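You operate a simulated robot arm through the tools that you are given. There is no shell and no other tool.

You are at the controls of a simulated robot arm. One attempt, no reset.

JOB
Cure the purple puck for 15 seconds in the grey lamp box.
Fine: wait for the green lamp; the puck stays inside, the hood shut, the box on.

It is judged by the outcome, as a careful person would: the job done as asked, and still so three seconds after it is handed in. It fails if anything else is knocked over, pushed out of place, dropped, spilled or broken.

ROBOT AND FRAMES
A 6-joint arm with a two-finger gripper, fixed in place. Base frame: the origin is at the foot of the arm, x ahead of it, y to its left, z up; the work surface is at about z = 780. Units: mm, rad, N and s.
It reaches about 1298 mm from its shoulder. Its first joint turns from -2.601 to 2.601 rad. Payload 1.57 kg.
The tool frame sits at the grasp point between the pads (the TCP): z along the fingers, y along the line on which they close. The tips reach 21 mm beyond it. The gripper opens to 70 mm. The gripper's body begins 50 mm behind the TCP.
Orientation is told as [roll, pitch, yaw] about the base's x, y, z axes, in that order, counted from this pose: with the fingers straight down and closing along the base's y, the tool's x points along the base's -x, its y along +y and its z along -z.

CONTROLS
- The arm moves only by the tool servo_tool. Its argument "commands" is a list of rows, each an object of numbers (a shift or turn left out is 0, a gripper value left out holds the last): "jaw": the opening, from 0 (shut) to 1 (fully open); "x", "y", "z": the shift along the base's x, y, z in mm; "ax", "ay", "az": the turn, a rotation vector about the base's x, y, z in rad. In form: [{"jaw": .., "x": .., "y": .., "z": .., "ax": .., "ay": .., "az": ..}, ...]. A call has 1 to 20 rows; each row is the pose to reach, as a shift and turn from the pose commanded when the call began. Rows are played at 5 a second. More than 50 mm and 0.15 rad between two rows, or a gripper value outside its range, and nothing of the call is played. A pose out of reach is approached as far as the arm can. The call stops where the force on the tool passes 50 N (or 10 N more than at its start, if that is more) or the arm is blocked; 0.2 s more then pass. Each finger halts on what it meets, pressing with about 30 N; the grip force reading is that of the motor and also rises with nothing between the fingers. The clock runs only during rows and for 0.2 s after the last one: add rows that repeat a pose to give the fingers time. It gives the time, the measured TCP pose, the force on the tool (base axes), the opening and the grip force at its end, in the units of the frame above (readings bear some noise), with the torque about the TCP (base axes, N m) and any sound that the robot's microphone picked up.
- Cameras (640 x 400 px; columns grow to the right, rows downward): "scene" is fixed at [398.4, 501.2, 1554.6]; the picture's right is [-1.00, -0.06, 0.00], its down [-0.03, 0.44, -0.90] and it looks along [0.06, -0.89, -0.44] (base axes); focal length 364 px, centre (320, 200). "wrist" rides on the gripper at [79, 4, -81] in the tool frame; the picture's right is [-0.05, 1.00, 0.00], its down [-0.67, -0.04, -0.74] and it looks along [-0.74, -0.04, 0.67] (tool axes); focal length 256 px, centre (320, 200). There is no depth. A picture from a camera that has moved, and an enlarged one, comes with that camera's place and axes in the base frame and with its lens.
- get_image(camera): a new picture of that camera. It takes no simulated time.
- move_column(by): slides the trunk up (or, below 0, down) by that many mm; the arm rides with it, the base frame stays. It gives what a move gives, with no picture.
- close_up(camera, box): a new picture of the part [left, top, right, bottom] of that camera's present view, enlarged. It takes no simulated time.
- hand_in(): hands the job in; it is judged then, once.

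Nothing tells you positions but the pictures and the camera data. Unless the task says otherwise, let go and move clear before handing in.

The tools are called after "Emit:" as a command line: name --argument value ..., lists and objects as JSON in quotes. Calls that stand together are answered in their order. servo_tool: Moves the arm, as the interface text tells. Its arguments: {"type":"object","properties":{"commands":{"type":"array","items":{"type":"object","properties":{"jaw":{"type":"number"},"x":{"type":"number"},"y":{"type":"number"},"z":{"type":"number"},"ax":{"type":"number"},"ay":{"type":"number"},"az":{"type":"number"}}}}},"required":["commands"]} The other tools are called the same way: move_column (by) slides the trunk up or down; get_image (camera) takes a picture; close_up (camera, box) takes an enlarged picture of a part of a camera's view; hand_in () hands the job in.

At the start:

```text
t: 0.0
eef_pos: [149.0, -556.6, 1253.3]
ee_rot: [0.0, 0.0, 0.001]
force: [0.1, -0.7, -1.0]
ft_torque: [-0.01, 0.02, 0.01]
finger_gap: 70.1
grasp_force: 0.1
trunk travel left (down, up): [-935.0, 35.0]
```

scene: 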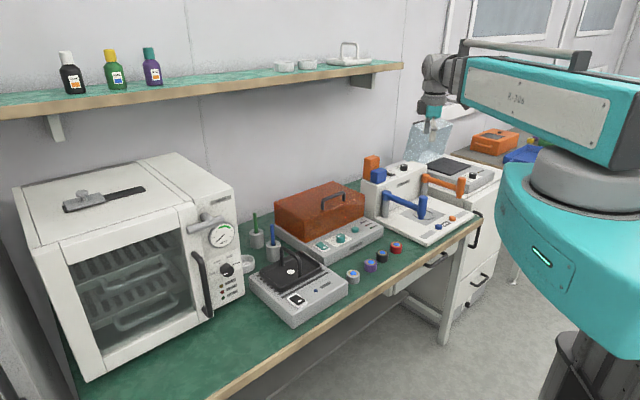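
wrist: 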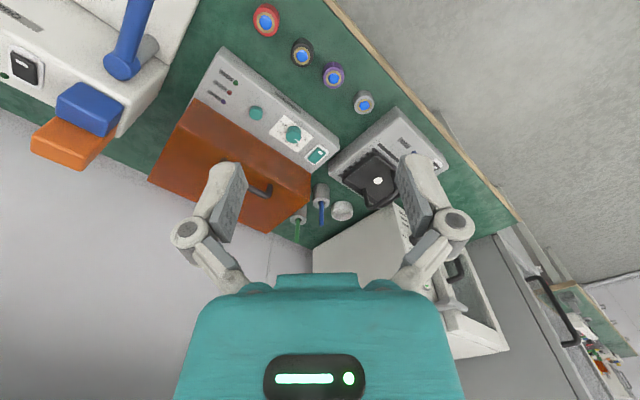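

I see a bench with a large oven (left in picture), a small black-topped box, a box with an orange/brown hood and grey base with knobs, and four pucks at the front. I'll zoom in to identify the grey lamp box and the purple puck.

Emit:
close_up --camera "scene" --box '[240, 170, 400, 270]'

Emit:
close_up --camera "scene" --box '[230, 230, 430, 355]'

Emit:
close_up --camera "wrist" --box '[140, 0, 460, 200]'

Emit:
close_up --camera "scene" --box '[350, 130, 510, 250]'

```text
4.00 times, centred on (320, 220) of scene
camera zoom: at [398.4, 501.2, 1554.6], right [-1.0, -0.06, 0.0], down [-0.03, 0.44, -0.9], along [0.06, -0.89, -0.44], focal length 1458 px, centre (320, 120)
```

zoom: 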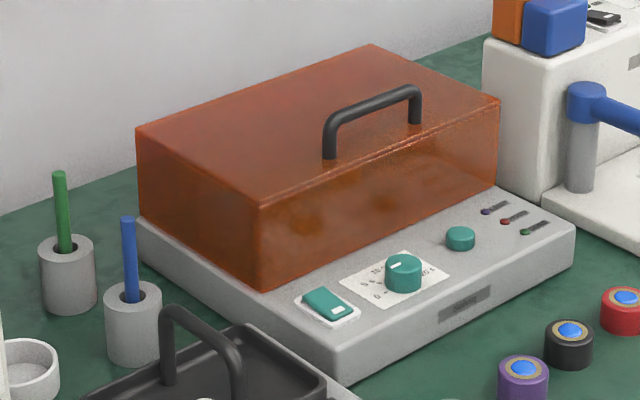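

```text
3.20 times, centred on (330, 292) of scene
camera zoom: at [398.4, 501.2, 1554.6], right [-1.0, -0.06, 0.0], down [-0.03, 0.44, -0.9], along [0.06, -0.89, -0.44], focal length 1166 px, centre (288, -96)
```

zoom: 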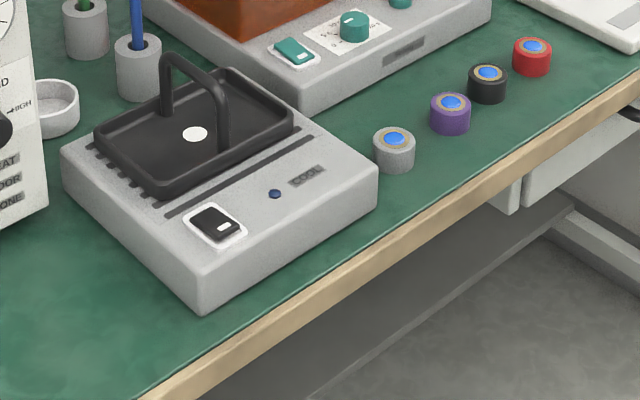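

```text
2.00 times, centred on (300, 100) of wrist
camera zoom: at [70.3, -553.7, 1335.0], right [0.05, 1.0, 0.0], down [0.67, -0.04, 0.74], along [0.74, -0.04, -0.67], focal length 512 px, centre (360, 400)
```

zoom: 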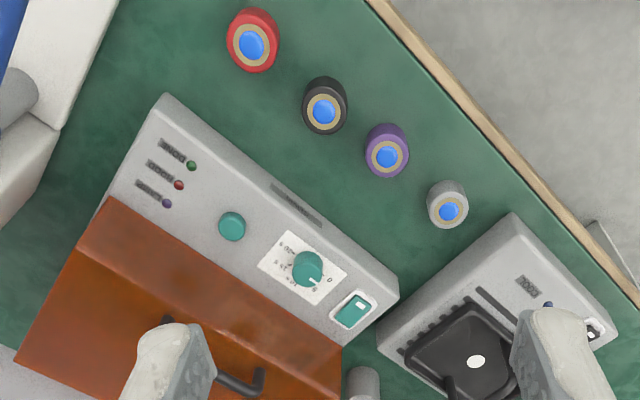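

```text
3.33 times, centred on (430, 190) of scene
camera zoom: at [398.4, 501.2, 1554.6], right [-1.0, -0.06, 0.0], down [-0.03, 0.44, -0.9], along [0.06, -0.89, -0.44], focal length 1215 px, centre (-47, 233)
```

zoom: 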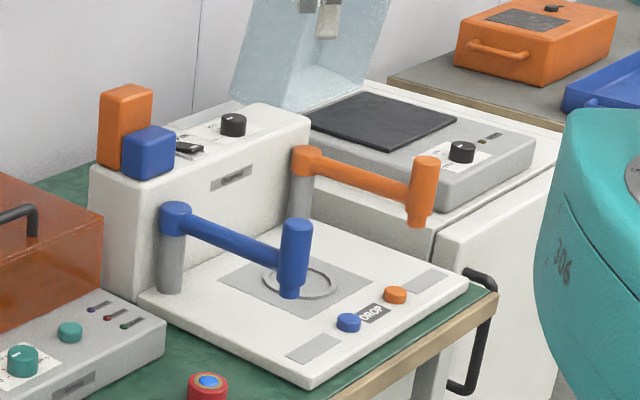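

The grey lamp box seems to be the grey base with the amber hood (switch, dial, button, three small lamps), and the purple puck is in the row at the bench edge around (290, -534). I'll read the panel in larger close-ups before moving.

Emit:
close_up --camera "wrist" --box '[190, 40, 340, 175]'

Emit:
close_up --camera "scene" --box '[310, 215, 390, 265]'

Emit:
close_up --camera "scene" --box '[410, 100, 520, 200]'

```text
2.96 times, centred on (265, 108) of wrist
camera zoom: at [70.3, -553.7, 1335.0], right [0.05, 1.0, 0.0], down [0.67, -0.04, 0.74], along [0.74, -0.04, -0.67], focal length 758 px, centre (483, 474)
```

zoom: 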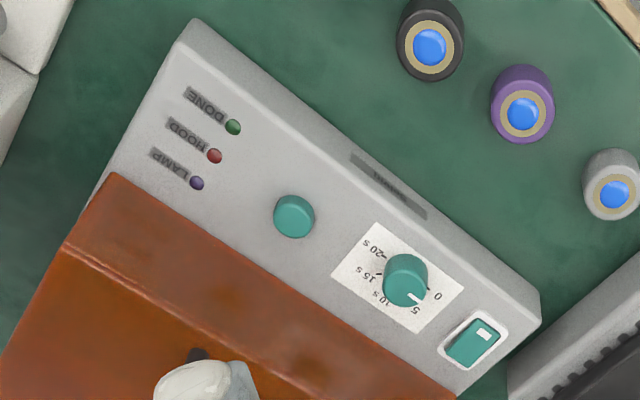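

```text
8.00 times, centred on (350, 240) of scene
camera zoom: at [398.4, 501.2, 1554.6], right [-1.0, -0.06, 0.0], down [-0.03, 0.44, -0.9], along [0.06, -0.89, -0.44], focal length 2915 px, centre (80, -120)
```

zoom: 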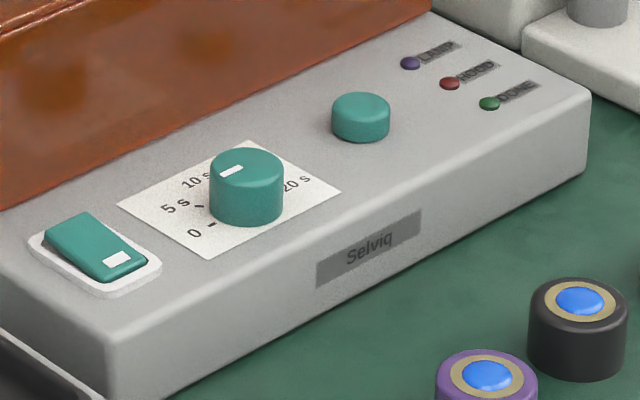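

```text
4.00 times, centred on (465, 150) of scene
camera zoom: at [398.4, 501.2, 1554.6], right [-1.0, -0.06, 0.0], down [-0.03, 0.44, -0.9], along [0.06, -0.89, -0.44], focal length 1458 px, centre (-260, 400)
```

zoom: 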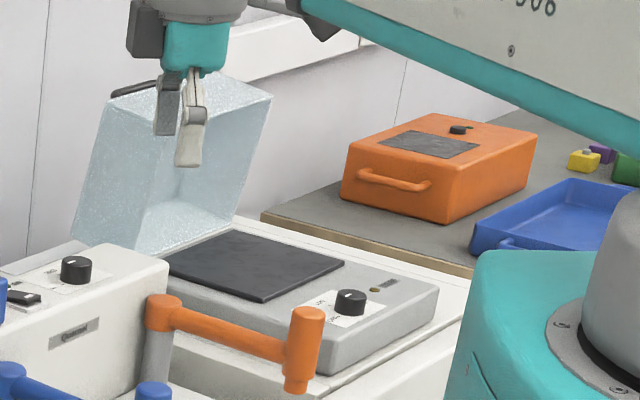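

The amber-hooded grey box is a lamp box: rocker switch, dial marked 0/5/10/15/20 s (set near 5 s), a start button, and LAMP/HOOD/DONE lamps. I take its front edge to run from about (218,-738) to (426,-527), so it sits turned about 45°. I'll bring the wrist camera nearer from the front for accurate positions.

Emit:
servo_tool --commands '[{"jaw": 1, "x": 27, "y": -3, "z": -28, "az": -0.111}, {"x": 55, "y": -6, "z": -55, "az": -0.221}, {"x": 82, "y": -9, "z": -83, "az": -0.332}, {"x": 109, "y": -12, "z": -111, "az": -0.443}, {"x": 136, "y": -16, "z": -139, "az": -0.554}, {"x": 164, "y": -19, "z": -166, "az": -0.664}, {"x": 191, "y": -22, "z": -194, "az": -0.775}, {"x": 191, "y": -22, "z": -194, "az": -0.775}]'

Emit:
get_image --camera "wrist"

Emit:
get_image --camera "scene"

```text
t: 1.8
eef_pos: [343.6, -581.5, 1253.2]
ee_rot: [0.0, 0.0, -0.775]
force: [0.1, -0.7, -0.7]
ft_torque: [-0.03, -0.03, 0.0]
finger_gap: 70.1
grasp_force: 0.0
out of reach, approached as far as the arm can: row 1, 2, 3, 4, 5, 6, 7, 8
trunk travel left (down, up): [-935.0, 35.0]
```

```text
taken
camera wrist: at [290.6, -523.0, 1335.1], right [0.74, 0.68, 0.0], down [0.45, -0.49, 0.74], along [0.5, -0.55, -0.67], focal length 256 px, centre (320, 200)
```

wrist: 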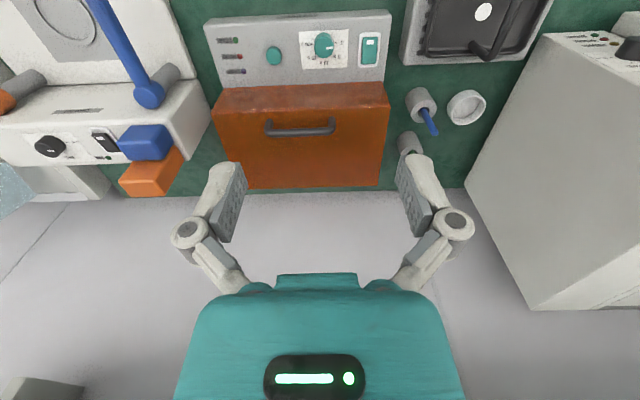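

```text
taken
```

scene: 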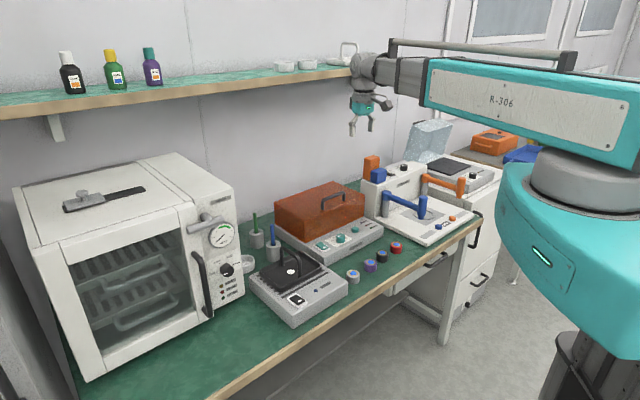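

The z did not follow: the arm looks like a horizontally jointed arm whose height comes from the trunk. I'll test what a small no-shift row does before using the trunk.

Emit:
servo_tool --commands '[{"jaw": 1}]'

Emit:
move_column --by -40

Emit:
servo_tool --commands '[{"jaw": 1, "z": 10}]'

```text
t: 2.2
eef_pos: [343.9, -580.9, 1254.5]
ee_rot: [0.0, 0.0, -0.775]
force: [0.1, -0.4, 0.4]
ft_torque: [-0.01, 0.0, -0.01]
finger_gap: 69.9
grasp_force: 0.0
trunk travel left (down, up): [-935.0, 35.0]
```

```text
t: 3.0
eef_pos: [342.9, -582.7, 1214.8]
ee_rot: [0.001, -0.001, -0.776]
force: [-0.3, 0.1, 0.3]
ft_torque: [-0.02, 0.04, -0.01]
finger_gap: 70.1
grasp_force: 0.1
trunk travel left (down, up): [-895.0, 75.0]
```

```text
t: 3.4
eef_pos: [342.7, -581.2, 1213.8]
ee_rot: [0.0, 0.0, -0.775]
force: [1.0, 1.4, 0.0]
ft_torque: [-0.02, -0.01, 0.03]
finger_gap: 69.9
grasp_force: 0.1
out of reach, approached as far as the arm can: row 1
trunk travel left (down, up): [-895.0, 75.0]
```

Height is set only by the trunk; x, y and turns by the servo. I'll look at how the wrist hangs from the arm, then lower the trunk to look at the lamp box more closely.

Emit:
close_up --camera "scene" --box '[320, 20, 480, 150]'

Emit:
close_up --camera "wrist" --box '[180, 0, 420, 200]'

```text
3.08 times, centred on (400, 85) of scene
camera zoom: at [398.4, 501.2, 1554.6], right [-1.0, -0.06, 0.0], down [-0.03, 0.44, -0.9], along [0.06, -0.89, -0.44], focal length 1121 px, centre (74, 554)
```

zoom: 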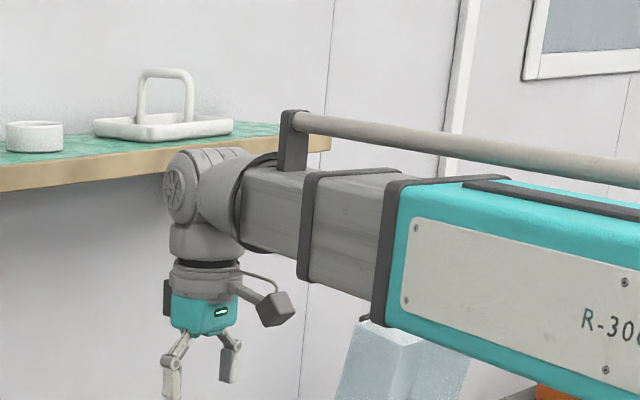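

```text
2.00 times, centred on (300, 100) of wrist
camera zoom: at [290.7, -523.2, 1295.0], right [0.74, 0.68, 0.0], down [0.45, -0.49, 0.74], along [0.5, -0.55, -0.67], focal length 512 px, centre (360, 400)
```

zoom: 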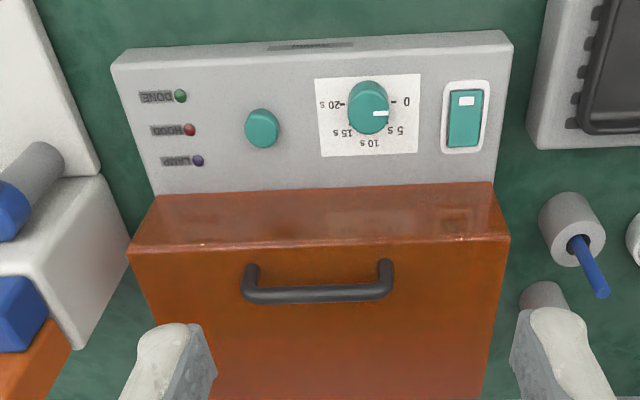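

The arm is a telescoping boom on the lifting trunk with a hanging wrist; the shelf looks about 280 mm behind the lamp box's front edge, clear of where I'll work. The dial pointer seems to sit at 0 (scale runs 0 right → 10 back → 20 left, about 45° per 5 s). I'll lower the trunk for a closer look.

Emit:
move_column --by -130

Emit:
get_image --camera "wrist"

Emit:
get_image --camera "scene"

Emit:
close_up --camera "wrist" --box '[160, 0, 480, 200]'

```text
t: 5.0
eef_pos: [342.9, -581.3, 1084.4]
ee_rot: [-0.001, 0.001, -0.775]
force: [0.5, 0.5, -0.3]
ft_torque: [0.0, -0.01, -0.03]
finger_gap: 70.0
grasp_force: 0.0
trunk travel left (down, up): [-765.0, 205.0]
```

```text
taken
camera wrist: at [290.7, -523.1, 1165.0], right [0.74, 0.68, 0.0], down [0.45, -0.49, 0.74], along [0.5, -0.55, -0.67], focal length 256 px, centre (320, 200)
```

wrist: 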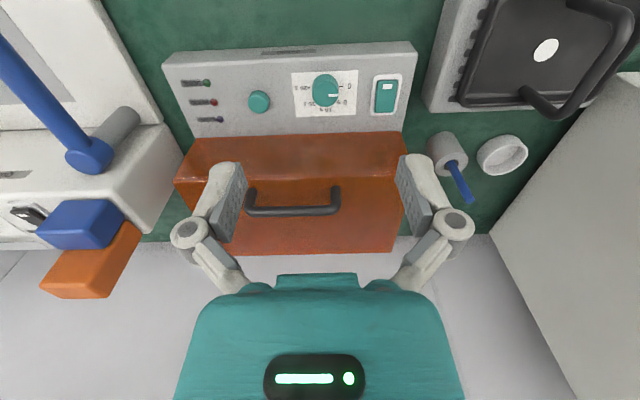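

```text
taken
```

scene: 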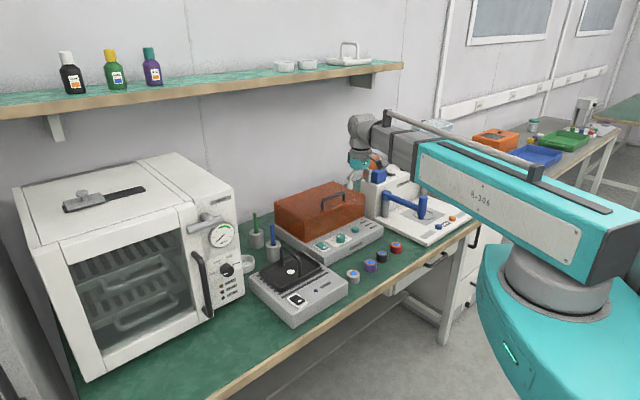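

```text
2.00 times, centred on (320, 100) of wrist
camera zoom: at [290.7, -523.1, 1165.0], right [0.74, 0.68, 0.0], down [0.45, -0.49, 0.74], along [0.5, -0.55, -0.67], focal length 512 px, centre (320, 400)
```

zoom: 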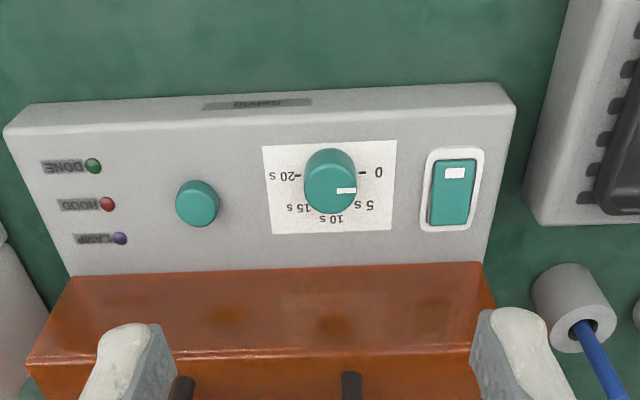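

Triangulating between heights, I take the knob top at about (400,-632,843), panel top z≈822, hood front 113 mm behind the box's front edge, hood top z≈919, and the handle bar centred near (432,-727,958) running along the 45° direction. Next I turn the gripper so it closes across the bar and test tilting it, to hook the handle and swing the hood.

Emit:
servo_tool --commands '[{"jaw": 1, "az": 0.13}, {"az": 0.26}, {"az": 0.39}, {"az": 0.52}, {"az": 0.65}, {"az": 0.78}, {"az": 0.91}, {"az": 1.04}, {"az": 1.17}, {"az": 1.3}, {"az": 1.44}, {"az": 1.568}, {"az": 1.568}]'

Emit:
get_image --camera "wrist"

```text
t: 7.8
eef_pos: [343.4, -581.2, 1082.9]
ee_rot: [0.001, -0.001, 0.797]
force: [-0.2, 0.1, 0.4]
ft_torque: [0.0, 0.0, 0.02]
finger_gap: 70.0
grasp_force: 0.1
trunk travel left (down, up): [-765.0, 205.0]
```

```text
taken
camera wrist: at [286.1, -635.3, 1165.0], right [-0.68, 0.74, 0.0], down [0.49, 0.45, 0.74], along [0.55, 0.5, -0.67], focal length 256 px, centre (320, 200)
```

wrist: 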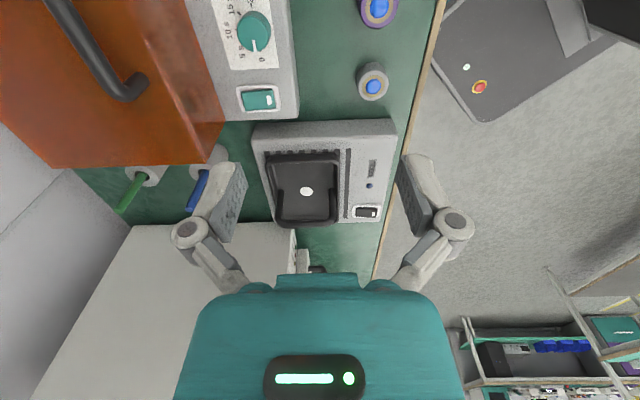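

The closing direction now lies across the handle. I test a tilt of 0.5 rad about the bar direction here in free air, and watch how z follows.

Emit:
servo_tool --commands '[{"jaw": 1, "ax": -0.0877, "ay": -0.089, "z": 1.5}, {"ax": -0.1755, "ay": -0.178, "z": 5.9}, {"ax": -0.2632, "ay": -0.267, "z": 13.3}, {"ax": -0.351, "ay": -0.356, "z": 23.4}, {"ax": -0.351, "ay": -0.356, "z": 23.4}]'

Emit:
get_image --camera "scene"

```text
t: 9.0
eef_pos: [343.6, -581.0, 1107.8]
ee_rot: [-0.503, 0.0, 0.792]
force: [0.4, -0.1, 0.5]
ft_torque: [-0.02, 0.0, 0.01]
finger_gap: 70.0
grasp_force: 0.2
trunk travel left (down, up): [-765.0, 205.0]
```

```text
taken
```

scene: 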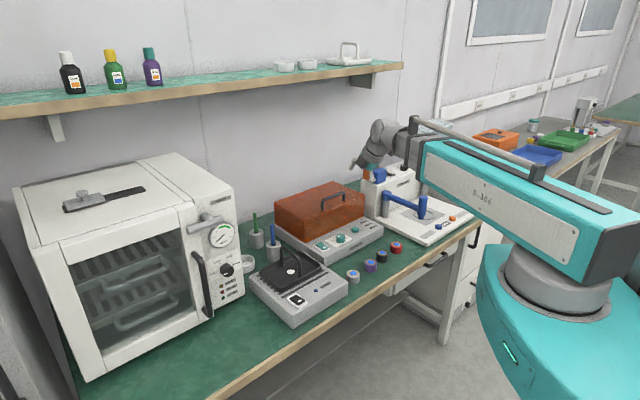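

z follows as tool-length 191 mm × (1−cos tilt), so I can plan around it. I'll tilt to 45° with the fingers pointing down and back, and move above the handle bar for a side view of it.

Emit:
servo_tool --commands '[{"jaw": 1, "x": 19, "y": -34, "ax": -0.05, "ay": -0.0508, "z": 6.9}, {"x": 39, "y": -68, "ax": -0.1, "ay": -0.1015, "z": 14.8}, {"x": 58, "y": -102, "ax": -0.15, "ay": -0.152, "z": 23.3}, {"x": 77.7, "y": -136, "ax": -0.2, "ay": -0.203, "z": 32.5}, {"x": 77.7, "y": -136, "ax": -0.2, "ay": -0.203, "z": 32.5}]'

Emit:
get_image --camera "wrist"

Emit:
close_up --camera "scene" --box '[240, 80, 480, 270]'

```text
t: 10.2
eef_pos: [420.9, -715.7, 1138.4]
ee_rot: [-0.786, 0.001, 0.793]
force: [-0.9, 0.8, 0.2]
ft_torque: [0.04, 0.01, 0.01]
finger_gap: 69.9
grasp_force: 0.0
trunk travel left (down, up): [-765.0, 205.0]
```

```text
taken
camera wrist: at [324.2, -731.5, 1192.9], right [-0.46, 0.53, -0.71], down [0.11, 0.83, 0.55], along [0.88, 0.18, -0.44], focal length 256 px, centre (320, 200)
```

wrist: 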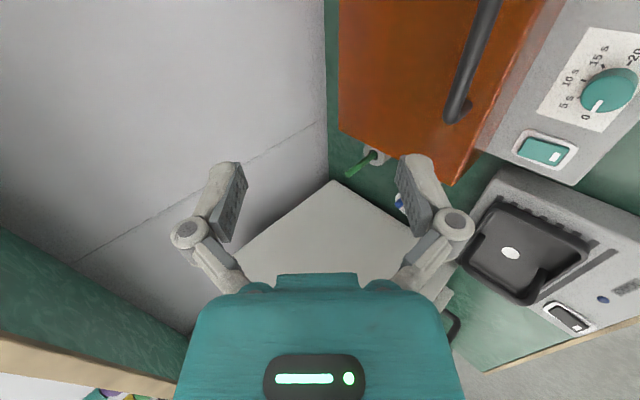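

```text
2.11 times, centred on (360, 175) of scene
camera zoom: at [398.4, 501.2, 1554.6], right [-1.0, -0.06, 0.0], down [-0.03, 0.44, -0.9], along [0.06, -0.89, -0.44], focal length 767 px, centre (236, 253)
```

zoom: 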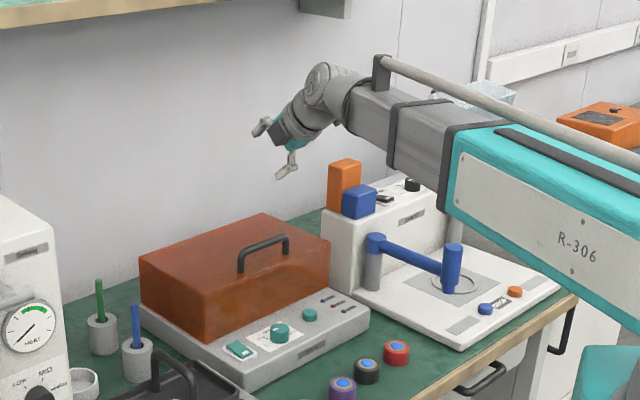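

The tilted pose works well and stays clear of the press. The bar appears at about 125 mm behind the box's front edge, z≈958. I'll lower by 90 mm and take another look to pin down the bar height.

Emit:
move_column --by -90

Emit:
get_image --camera "wrist"

Emit:
close_up --camera "scene" --box '[260, 130, 420, 260]'

```text
t: 11.5
eef_pos: [423.0, -716.6, 1049.1]
ee_rot: [-0.787, -0.001, 0.792]
force: [0.6, 0.0, -0.5]
ft_torque: [0.01, 0.01, 0.0]
finger_gap: 69.9
grasp_force: 0.1
trunk travel left (down, up): [-675.0, 295.0]
```

```text
taken
camera wrist: at [324.1, -731.3, 1102.9], right [-0.47, 0.53, -0.71], down [0.11, 0.83, 0.55], along [0.88, 0.18, -0.44], focal length 256 px, centre (320, 200)
```

wrist: 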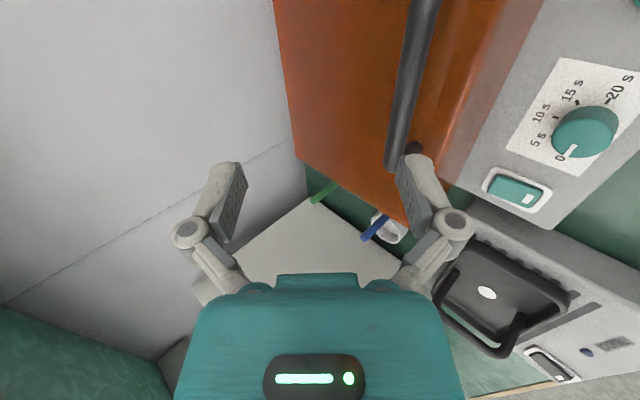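

```text
3.08 times, centred on (340, 195) of scene
camera zoom: at [398.4, 501.2, 1554.6], right [-1.0, -0.06, 0.0], down [-0.03, 0.44, -0.9], along [0.06, -0.89, -0.44], focal length 1121 px, centre (258, 215)
```

zoom: 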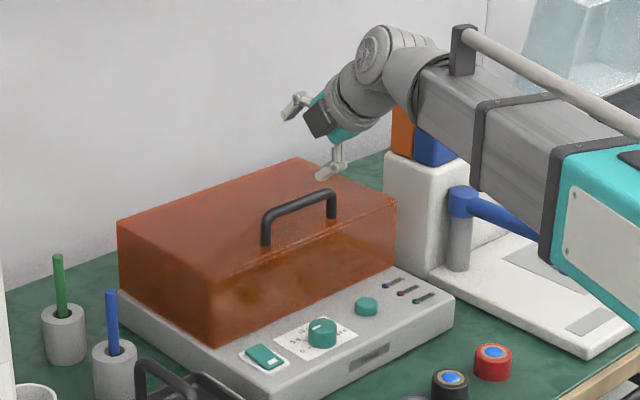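

The bar's end triangulates to about (466,-686,955), so the bar line is ~125 mm behind the front edge at z≈955. I narrow the fingers to ~32 mm, shift 3 mm forward and lower 45 mm, then check alignment before straddling the bar.

Emit:
servo_tool --commands '[{"jaw": 0.45, "x": -2, "y": 2}, {"x": -2, "y": 2}, {"x": -2, "y": 2}, {"x": -2, "y": 2}]'

Emit:
move_column --by -45

Emit:
get_image --camera "wrist"

Emit:
close_up --camera "scene" --box '[280, 140, 400, 240]'

```text
t: 12.5
eef_pos: [419.8, -714.8, 1047.7]
ee_rot: [-0.787, 0.001, 0.792]
force: [0.4, -0.3, 1.2]
ft_torque: [0.01, 0.01, 0.0]
finger_gap: 31.4
grasp_force: 0.0
trunk travel left (down, up): [-675.0, 295.0]
```

```text
t: 13.3
eef_pos: [419.5, -714.2, 1002.9]
ee_rot: [-0.787, -0.001, 0.793]
force: [0.0, 0.0, -0.5]
ft_torque: [-0.02, 0.02, 0.03]
finger_gap: 31.6
grasp_force: 0.0
trunk travel left (down, up): [-630.0, 340.0]
```

```text
taken
camera wrist: at [322.3, -729.2, 1057.8], right [-0.47, 0.53, -0.71], down [0.11, 0.83, 0.55], along [0.88, 0.18, -0.44], focal length 256 px, centre (320, 200)
```

wrist: 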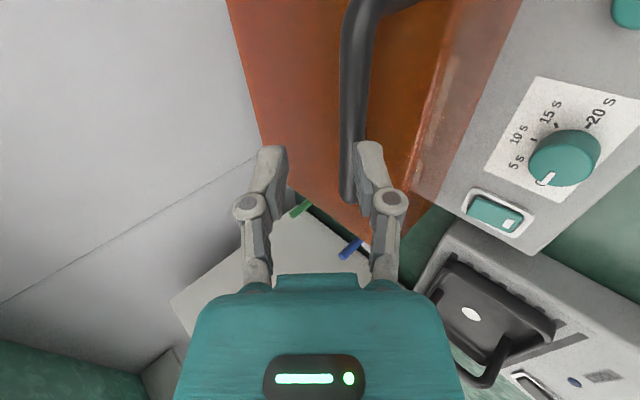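

```text
4.00 times, centred on (340, 190) of scene
camera zoom: at [398.4, 501.2, 1554.6], right [-1.0, -0.06, 0.0], down [-0.03, 0.44, -0.9], along [0.06, -0.89, -0.44], focal length 1458 px, centre (240, 240)
```

zoom: 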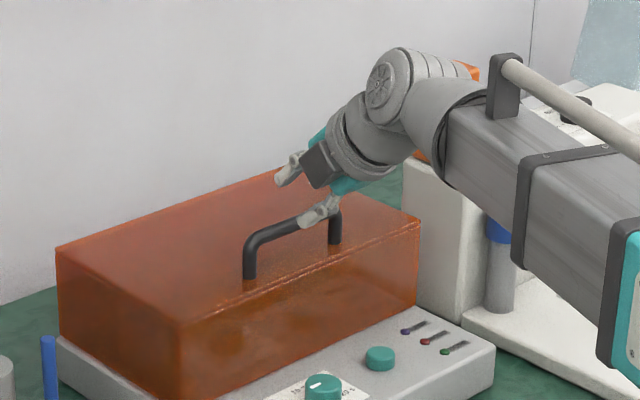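

The bar shows cleanly between the fingers; both its ends now fit a bar at z≈965, 127 mm behind the front edge. I shift back 3 mm and lower 20 mm, then look again.

Emit:
servo_tool --commands '[{"jaw": 0.45, "x": 2, "y": -2}, {"x": 2, "y": -2}]'

Emit:
move_column --by -20

Emit:
get_image --camera "wrist"

Emit:
close_up --camera "scene" --box '[290, 160, 370, 220]'

```text
t: 13.9
eef_pos: [421.8, -717.4, 1002.9]
ee_rot: [-0.787, 0.001, 0.794]
force: [0.3, 1.0, 0.4]
ft_torque: [0.01, -0.01, 0.01]
finger_gap: 31.2
grasp_force: 0.1
trunk travel left (down, up): [-630.0, 340.0]
```

```text
t: 14.6
eef_pos: [422.3, -717.1, 983.3]
ee_rot: [-0.789, 0.001, 0.792]
force: [-0.2, 0.2, 0.3]
ft_torque: [-0.04, -0.01, 0.03]
finger_gap: 31.5
grasp_force: 0.2
trunk travel left (down, up): [-610.0, 360.0]
```

```text
taken
camera wrist: at [324.5, -731.3, 1037.8], right [-0.47, 0.53, -0.71], down [0.11, 0.83, 0.55], along [0.88, 0.18, -0.44], focal length 256 px, centre (320, 200)
```

wrist: 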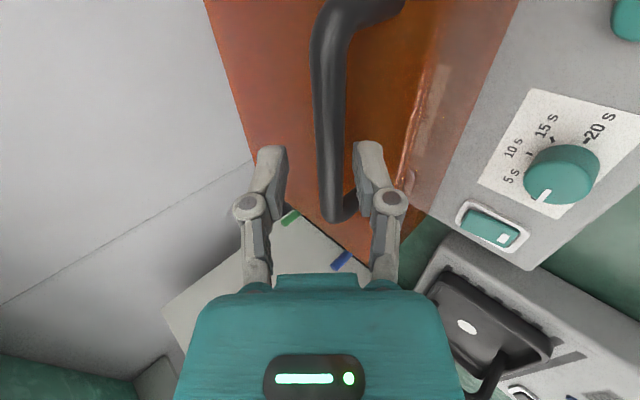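

```text
6.67 times, centred on (330, 190) of scene
camera zoom: at [398.4, 501.2, 1554.6], right [-1.0, -0.06, 0.0], down [-0.03, 0.44, -0.9], along [0.06, -0.89, -0.44], focal length 2430 px, centre (253, 267)
```

zoom: 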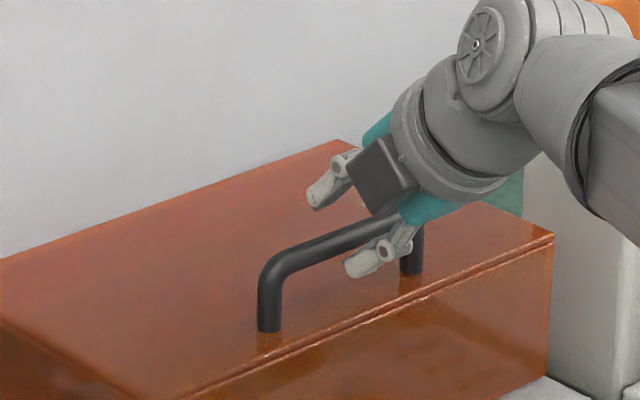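

The bar lies between the fingertips with a few mm on both sides. I lower another 12 mm so the fingers straddle it, then ease back toward the wall a little so the bar sits deeper between the fingers.

Emit:
move_column --by -12

Emit:
get_image --camera "wrist"

Emit:
close_up --camera "scene" --box '[290, 160, 370, 220]'

```text
t: 15.2
eef_pos: [421.4, -717.0, 971.7]
ee_rot: [-0.787, 0.0, 0.792]
force: [0.2, 0.3, 0.1]
ft_torque: [0.01, 0.03, -0.01]
finger_gap: 31.7
grasp_force: 0.1
trunk travel left (down, up): [-598.0, 372.0]
```

```text
taken
camera wrist: at [324.5, -731.3, 1025.8], right [-0.47, 0.53, -0.71], down [0.11, 0.83, 0.55], along [0.88, 0.18, -0.44], focal length 256 px, centre (320, 200)
```

wrist: 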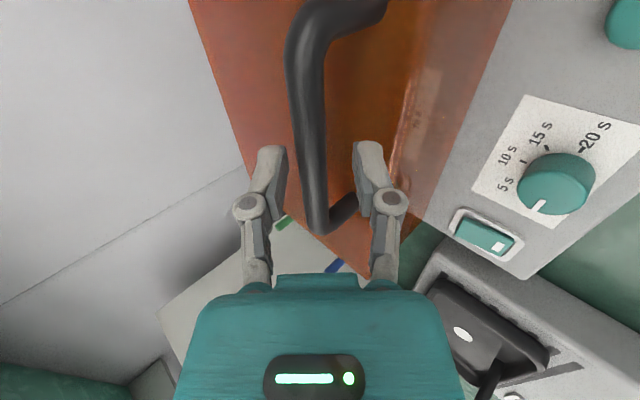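

```text
6.67 times, centred on (330, 190) of scene
camera zoom: at [398.4, 501.2, 1554.6], right [-1.0, -0.06, 0.0], down [-0.03, 0.44, -0.9], along [0.06, -0.89, -0.44], focal length 2430 px, centre (253, 267)
```

zoom: 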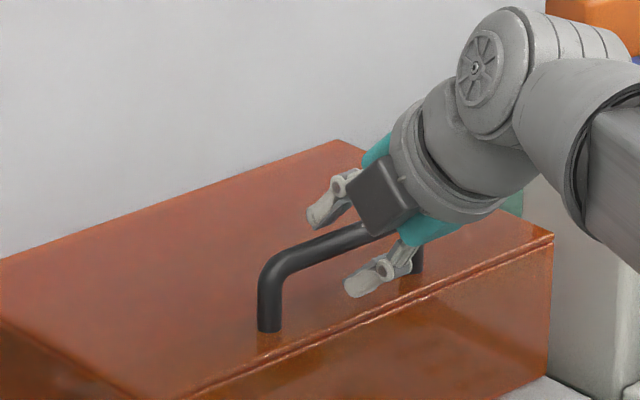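

The fingers now straddle the bar with clearance on both sides. I move 13 mm toward the wall so the lower finger comes under the bar, and check.

Emit:
servo_tool --commands '[{"jaw": 0.45, "x": 4.6, "y": -4.6}, {"x": 9.3, "y": -9.1}, {"x": 9.3, "y": -9.1}]'

Emit:
get_image --camera "wrist"

Emit:
close_up --camera "scene" --box '[290, 160, 370, 220]'

```text
t: 16.0
eef_pos: [431.8, -725.2, 971.6]
ee_rot: [-0.788, 0.001, 0.794]
force: [0.5, 0.4, 0.7]
ft_torque: [0.04, 0.03, 0.0]
finger_gap: 31.8
grasp_force: 0.0
trunk travel left (down, up): [-598.0, 372.0]
```

```text
taken
camera wrist: at [333.6, -740.3, 1025.8], right [-0.47, 0.53, -0.71], down [0.11, 0.83, 0.55], along [0.88, 0.18, -0.44], focal length 256 px, centre (320, 200)
```

wrist: 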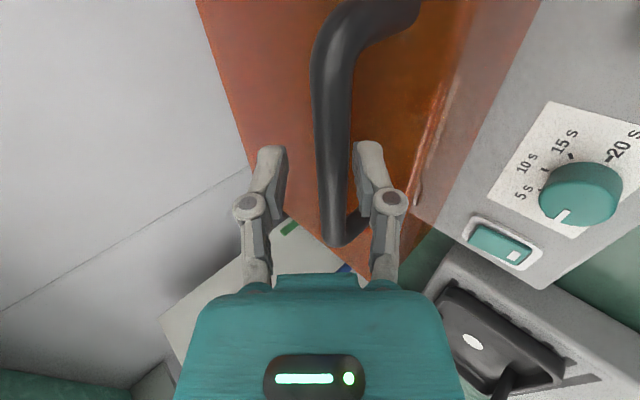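

```text
6.67 times, centred on (330, 190) of scene
camera zoom: at [398.4, 501.2, 1554.6], right [-1.0, -0.06, 0.0], down [-0.03, 0.44, -0.9], along [0.06, -0.89, -0.44], focal length 2430 px, centre (253, 267)
```

zoom: 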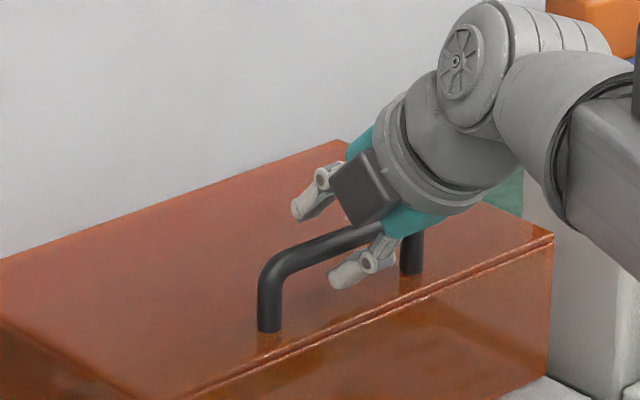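

The bar now rests close to the lower finger. I raise the trunk 15 mm to begin lifting the hood and watch the force.

Emit:
move_column --by 15

Emit:
get_image --camera "wrist"

Emit:
close_up --camera "scene" --box '[260, 150, 400, 260]'

```text
t: 16.6
eef_pos: [430.7, -725.6, 986.8]
ee_rot: [-0.787, 0.001, 0.794]
force: [-1.8, 0.8, -1.4]
ft_torque: [0.0, 0.01, -0.04]
finger_gap: 32.2
grasp_force: 0.6
trunk travel left (down, up): [-613.0, 357.0]
```

```text
taken
camera wrist: at [333.5, -740.0, 1040.9], right [-0.47, 0.53, -0.71], down [0.11, 0.83, 0.55], along [0.88, 0.18, -0.44], focal length 256 px, centre (320, 200)
```

wrist: 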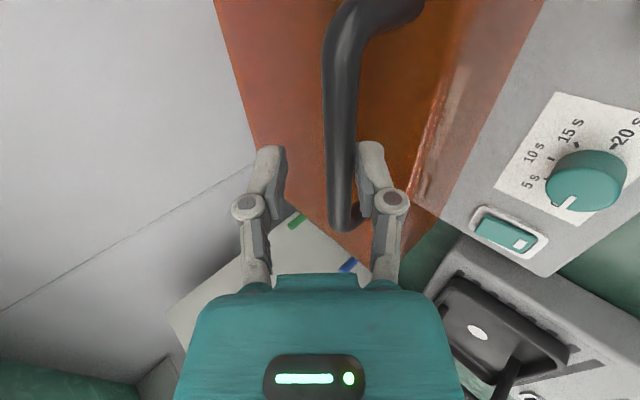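

```text
3.64 times, centred on (330, 205) of scene
camera zoom: at [398.4, 501.2, 1554.6], right [-1.0, -0.06, 0.0], down [-0.03, 0.44, -0.9], along [0.06, -0.89, -0.44], focal length 1325 px, centre (284, 182)
```

zoom: 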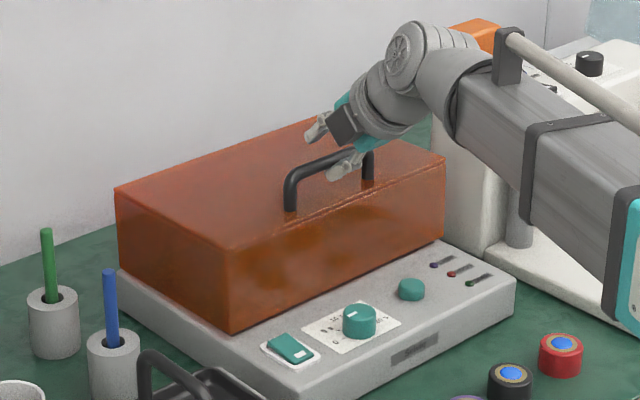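

Contact is light (about 2 N) and the bar is on the lower finger. I push back 16 mm to continue the swing.

Emit:
servo_tool --commands '[{"jaw": 0.45, "x": 5.7, "y": -5.6}, {"x": 11.4, "y": -11.2}, {"x": 11.4, "y": -11.2}]'

Emit:
get_image --camera "wrist"

Emit:
close_up --camera "scene" --box '[260, 150, 400, 260]'

```text
t: 17.4
eef_pos: [442.6, -737.1, 985.3]
ee_rot: [-0.787, 0.0, 0.791]
force: [-2.0, 0.9, -1.1]
ft_torque: [0.01, -0.02, -0.03]
finger_gap: 32.7
grasp_force: 0.4
trunk travel left (down, up): [-613.0, 357.0]
```

```text
taken
camera wrist: at [345.1, -751.5, 1040.8], right [-0.47, 0.53, -0.71], down [0.11, 0.83, 0.55], along [0.88, 0.18, -0.44], focal length 256 px, centre (320, 200)
```

wrist: 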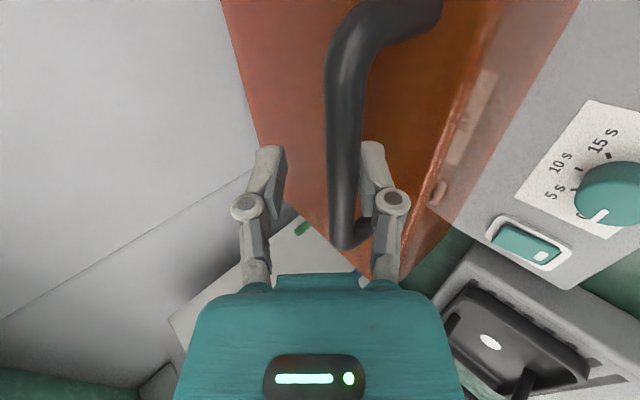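

```text
3.64 times, centred on (330, 205) of scene
camera zoom: at [398.4, 501.2, 1554.6], right [-1.0, -0.06, 0.0], down [-0.03, 0.44, -0.9], along [0.06, -0.89, -0.44], focal length 1325 px, centre (284, 182)
```

zoom: 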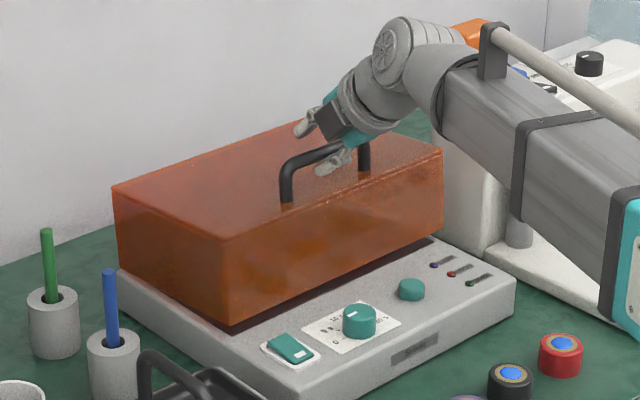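

The hood's front has lifted off the base and the load is only ~2.5 N, so it is hinged at the back as expected. I continue alternating: up 18, back 18.

Emit:
move_column --by 18

Emit:
servo_tool --commands '[{"jaw": 0.45, "x": 7.1, "y": -7}, {"x": 14.2, "y": -14}, {"x": 14.2, "y": -14}]'

Emit:
get_image --camera "wrist"

Emit:
close_up --camera "scene" --box '[260, 130, 400, 240]'

```text
t: 18.1
eef_pos: [443.5, -736.7, 1004.3]
ee_rot: [-0.787, -0.001, 0.793]
force: [-0.5, 1.1, -0.4]
ft_torque: [0.01, 0.04, 0.02]
finger_gap: 32.1
grasp_force: 0.7
trunk travel left (down, up): [-631.0, 339.0]
```

```text
t: 18.9
eef_pos: [456.9, -750.3, 1004.0]
ee_rot: [-0.787, -0.002, 0.791]
force: [0.5, 0.9, -2.1]
ft_torque: [0.0, -0.02, -0.03]
finger_gap: 32.4
grasp_force: 0.8
trunk travel left (down, up): [-631.0, 339.0]
```

```text
taken
camera wrist: at [359.7, -765.3, 1058.7], right [-0.47, 0.53, -0.71], down [0.11, 0.83, 0.55], along [0.88, 0.18, -0.44], focal length 256 px, centre (320, 200)
```

wrist: 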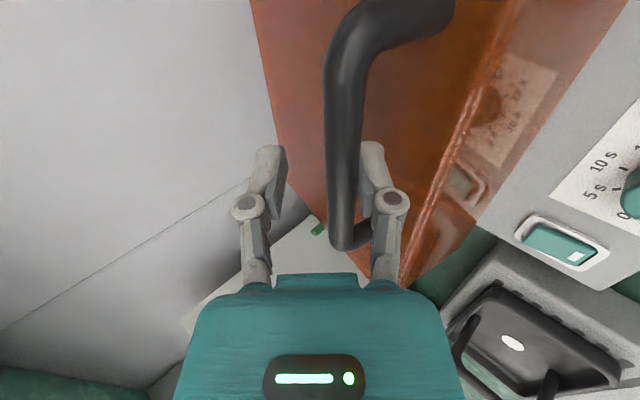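

```text
3.64 times, centred on (330, 185) of scene
camera zoom: at [398.4, 501.2, 1554.6], right [-1.0, -0.06, 0.0], down [-0.03, 0.44, -0.9], along [0.06, -0.89, -0.44], focal length 1325 px, centre (284, 254)
```

zoom: 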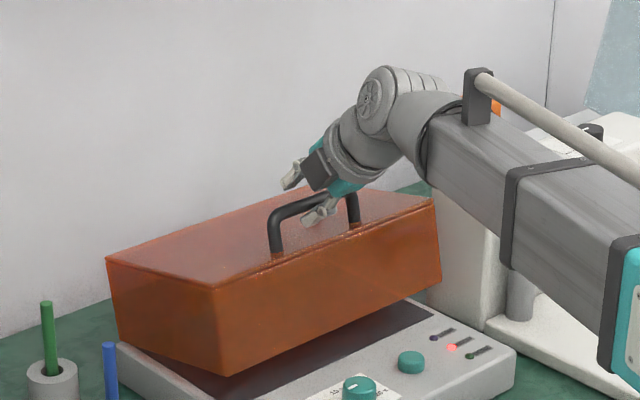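

The hood is at about 11° and the red HOOD lamp has lit, so the box already appears powered. I continue: back 20, up 15, in steps.

Emit:
servo_tool --commands '[{"jaw": 0.45, "x": 7.1, "y": -7}, {"x": 14.2, "y": -14}, {"x": 14.2, "y": -14}]'

Emit:
move_column --by 16

Emit:
get_image --camera "wrist"

Emit:
close_up --camera "scene" --box '[260, 120, 400, 230]'

```text
t: 19.7
eef_pos: [471.0, -764.0, 1005.5]
ee_rot: [-0.787, 0.0, 0.794]
force: [-0.5, 0.5, -0.9]
ft_torque: [0.0, -0.04, 0.06]
finger_gap: 32.4
grasp_force: 0.6
trunk travel left (down, up): [-631.0, 339.0]
```

```text
t: 20.3
eef_pos: [470.9, -764.6, 1021.0]
ee_rot: [-0.788, 0.001, 0.792]
force: [-0.4, 0.7, 0.3]
ft_torque: [0.05, 0.02, -0.04]
finger_gap: 31.9
grasp_force: 0.1
trunk travel left (down, up): [-647.0, 323.0]
```

```text
taken
camera wrist: at [373.3, -779.1, 1075.0], right [-0.46, 0.53, -0.71], down [0.11, 0.83, 0.55], along [0.88, 0.18, -0.44], focal length 256 px, centre (320, 200)
```

wrist: 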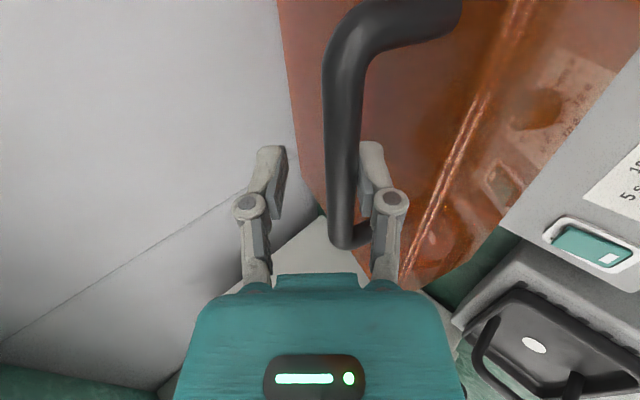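

```text
3.64 times, centred on (330, 175) of scene
camera zoom: at [398.4, 501.2, 1554.6], right [-1.0, -0.06, 0.0], down [-0.03, 0.44, -0.9], along [0.06, -0.89, -0.44], focal length 1325 px, centre (284, 291)
```

zoom: 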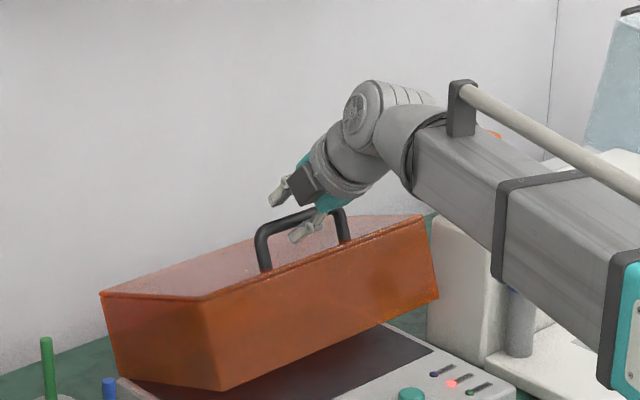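

Hood at about 18°, forces still tiny. Next: back 28, up 14.

Emit:
servo_tool --commands '[{"jaw": 0.45, "x": 6.7, "y": -6.6}, {"x": 13.4, "y": -13.2}, {"x": 20, "y": -19.7}, {"x": 20, "y": -19.7}]'

Emit:
move_column --by 14

Emit:
get_image --camera "wrist"

Emit:
close_up --camera "scene" --box '[260, 120, 400, 230]'

```text
t: 21.3
eef_pos: [490.3, -785.5, 1020.1]
ee_rot: [-0.786, 0.001, 0.793]
force: [-0.1, 0.0, -0.4]
ft_torque: [0.03, 0.01, -0.01]
finger_gap: 32.0
grasp_force: 0.7
trunk travel left (down, up): [-647.0, 323.0]
```

```text
t: 21.9
eef_pos: [491.1, -785.1, 1034.9]
ee_rot: [-0.787, -0.001, 0.793]
force: [-0.4, 0.7, -0.1]
ft_torque: [-0.01, 0.02, 0.0]
finger_gap: 31.8
grasp_force: 0.0
trunk travel left (down, up): [-661.0, 309.0]
```

```text
taken
camera wrist: at [393.6, -798.9, 1089.0], right [-0.46, 0.53, -0.71], down [0.11, 0.83, 0.55], along [0.88, 0.18, -0.44], focal length 256 px, centre (320, 200)
```

wrist: 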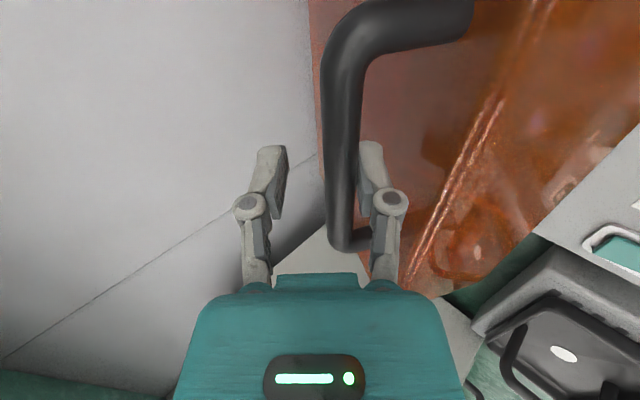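

```text
3.64 times, centred on (330, 175) of scene
camera zoom: at [398.4, 501.2, 1554.6], right [-1.0, -0.06, 0.0], down [-0.03, 0.44, -0.9], along [0.06, -0.89, -0.44], focal length 1325 px, centre (284, 291)
```

zoom: 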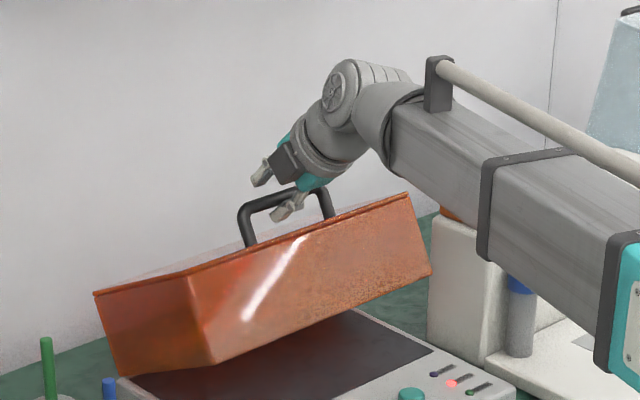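

Hood at about 26°. Next: back 36, up 11.

Emit:
servo_tool --commands '[{"jaw": 0.45, "x": 6.4, "y": -6.3}, {"x": 12.8, "y": -12.6}, {"x": 19.2, "y": -18.9}, {"x": 25.6, "y": -25.3}, {"x": 25.6, "y": -25.3}]'

Emit:
move_column --by 11

Emit:
get_image --camera "wrist"

Emit:
get_image --camera "scene"

```text
t: 23.1
eef_pos: [517.1, -809.1, 1034.1]
ee_rot: [-0.786, -0.001, 0.793]
force: [-0.6, 1.1, -2.2]
ft_torque: [0.0, -0.03, 0.04]
finger_gap: 32.0
grasp_force: 0.2
trunk travel left (down, up): [-661.0, 309.0]
```

```text
t: 23.7
eef_pos: [515.6, -810.5, 1046.8]
ee_rot: [-0.787, 0.0, 0.791]
force: [-1.0, -0.2, 0.0]
ft_torque: [0.03, -0.02, -0.01]
finger_gap: 31.9
grasp_force: 0.5
trunk travel left (down, up): [-672.0, 298.0]
```

```text
taken
camera wrist: at [418.9, -824.0, 1100.1], right [-0.46, 0.53, -0.71], down [0.11, 0.83, 0.55], along [0.88, 0.18, -0.44], focal length 256 px, centre (320, 200)
```

wrist: 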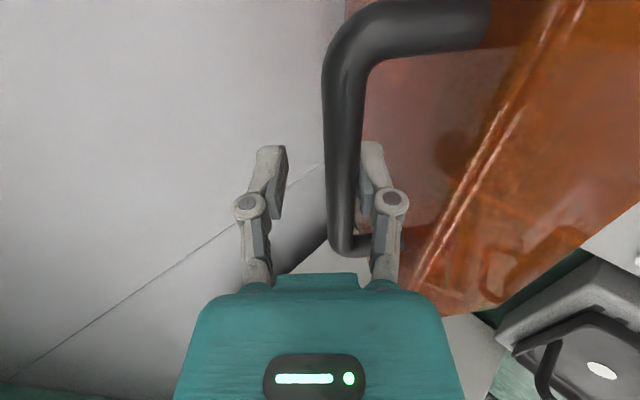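

```text
taken
```

scene: 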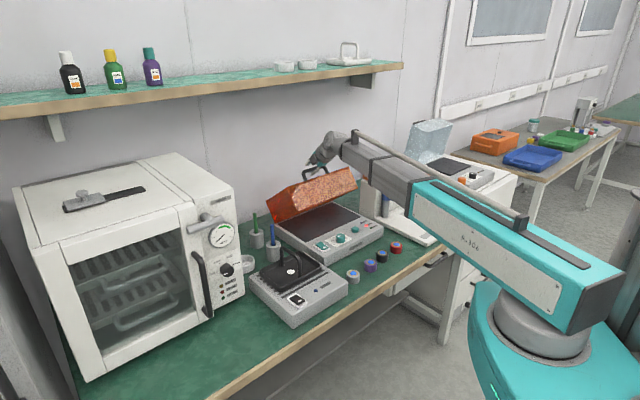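

Hood at about 36°, still smooth. Next: back 42, up 6.

Emit:
servo_tool --commands '[{"jaw": 0.45, "x": 7.5, "y": -7.4}, {"x": 15, "y": -14.8}, {"x": 22.5, "y": -22.2}, {"x": 30, "y": -29.5}, {"x": 30, "y": -29.5}]'

Emit:
move_column --by 6

Emit:
get_image --camera "wrist"

Emit:
close_up --camera "scene" --box '[240, 40, 420, 270]'

```text
t: 24.9
eef_pos: [547.6, -840.7, 1045.7]
ee_rot: [-0.787, 0.0, 0.792]
force: [0.0, -0.5, -0.6]
ft_torque: [0.01, -0.02, -0.02]
finger_gap: 32.3
grasp_force: 0.3
trunk travel left (down, up): [-672.0, 298.0]
```

```text
t: 25.5
eef_pos: [547.1, -839.6, 1051.6]
ee_rot: [-0.789, -0.001, 0.793]
force: [-0.1, 0.4, -0.7]
ft_torque: [0.01, -0.05, 0.01]
finger_gap: 33.1
grasp_force: 1.6
trunk travel left (down, up): [-678.0, 292.0]
```

```text
taken
camera wrist: at [449.1, -853.9, 1105.8], right [-0.46, 0.53, -0.71], down [0.11, 0.83, 0.55], along [0.88, 0.18, -0.44], focal length 256 px, centre (320, 200)
```

wrist: 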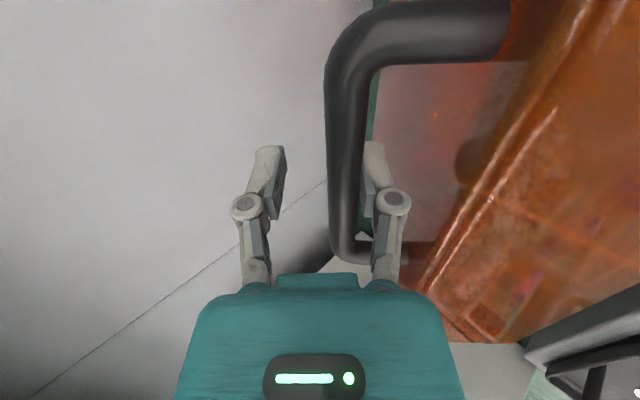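

```text
1.74 times, centred on (330, 155) of scene
camera zoom: at [398.4, 501.2, 1554.6], right [-1.0, -0.06, 0.0], down [-0.03, 0.44, -0.9], along [0.06, -0.89, -0.44], focal length 634 px, centre (303, 278)
```

zoom: 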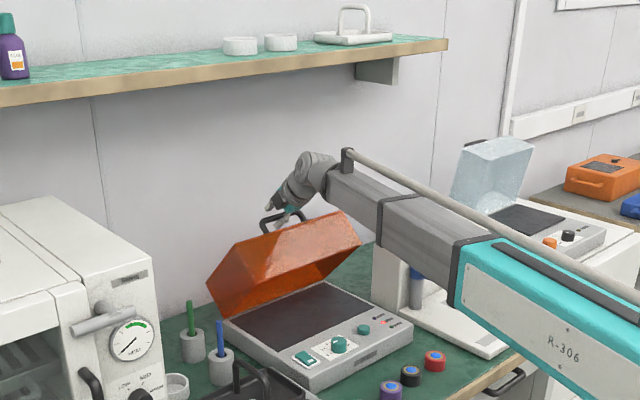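

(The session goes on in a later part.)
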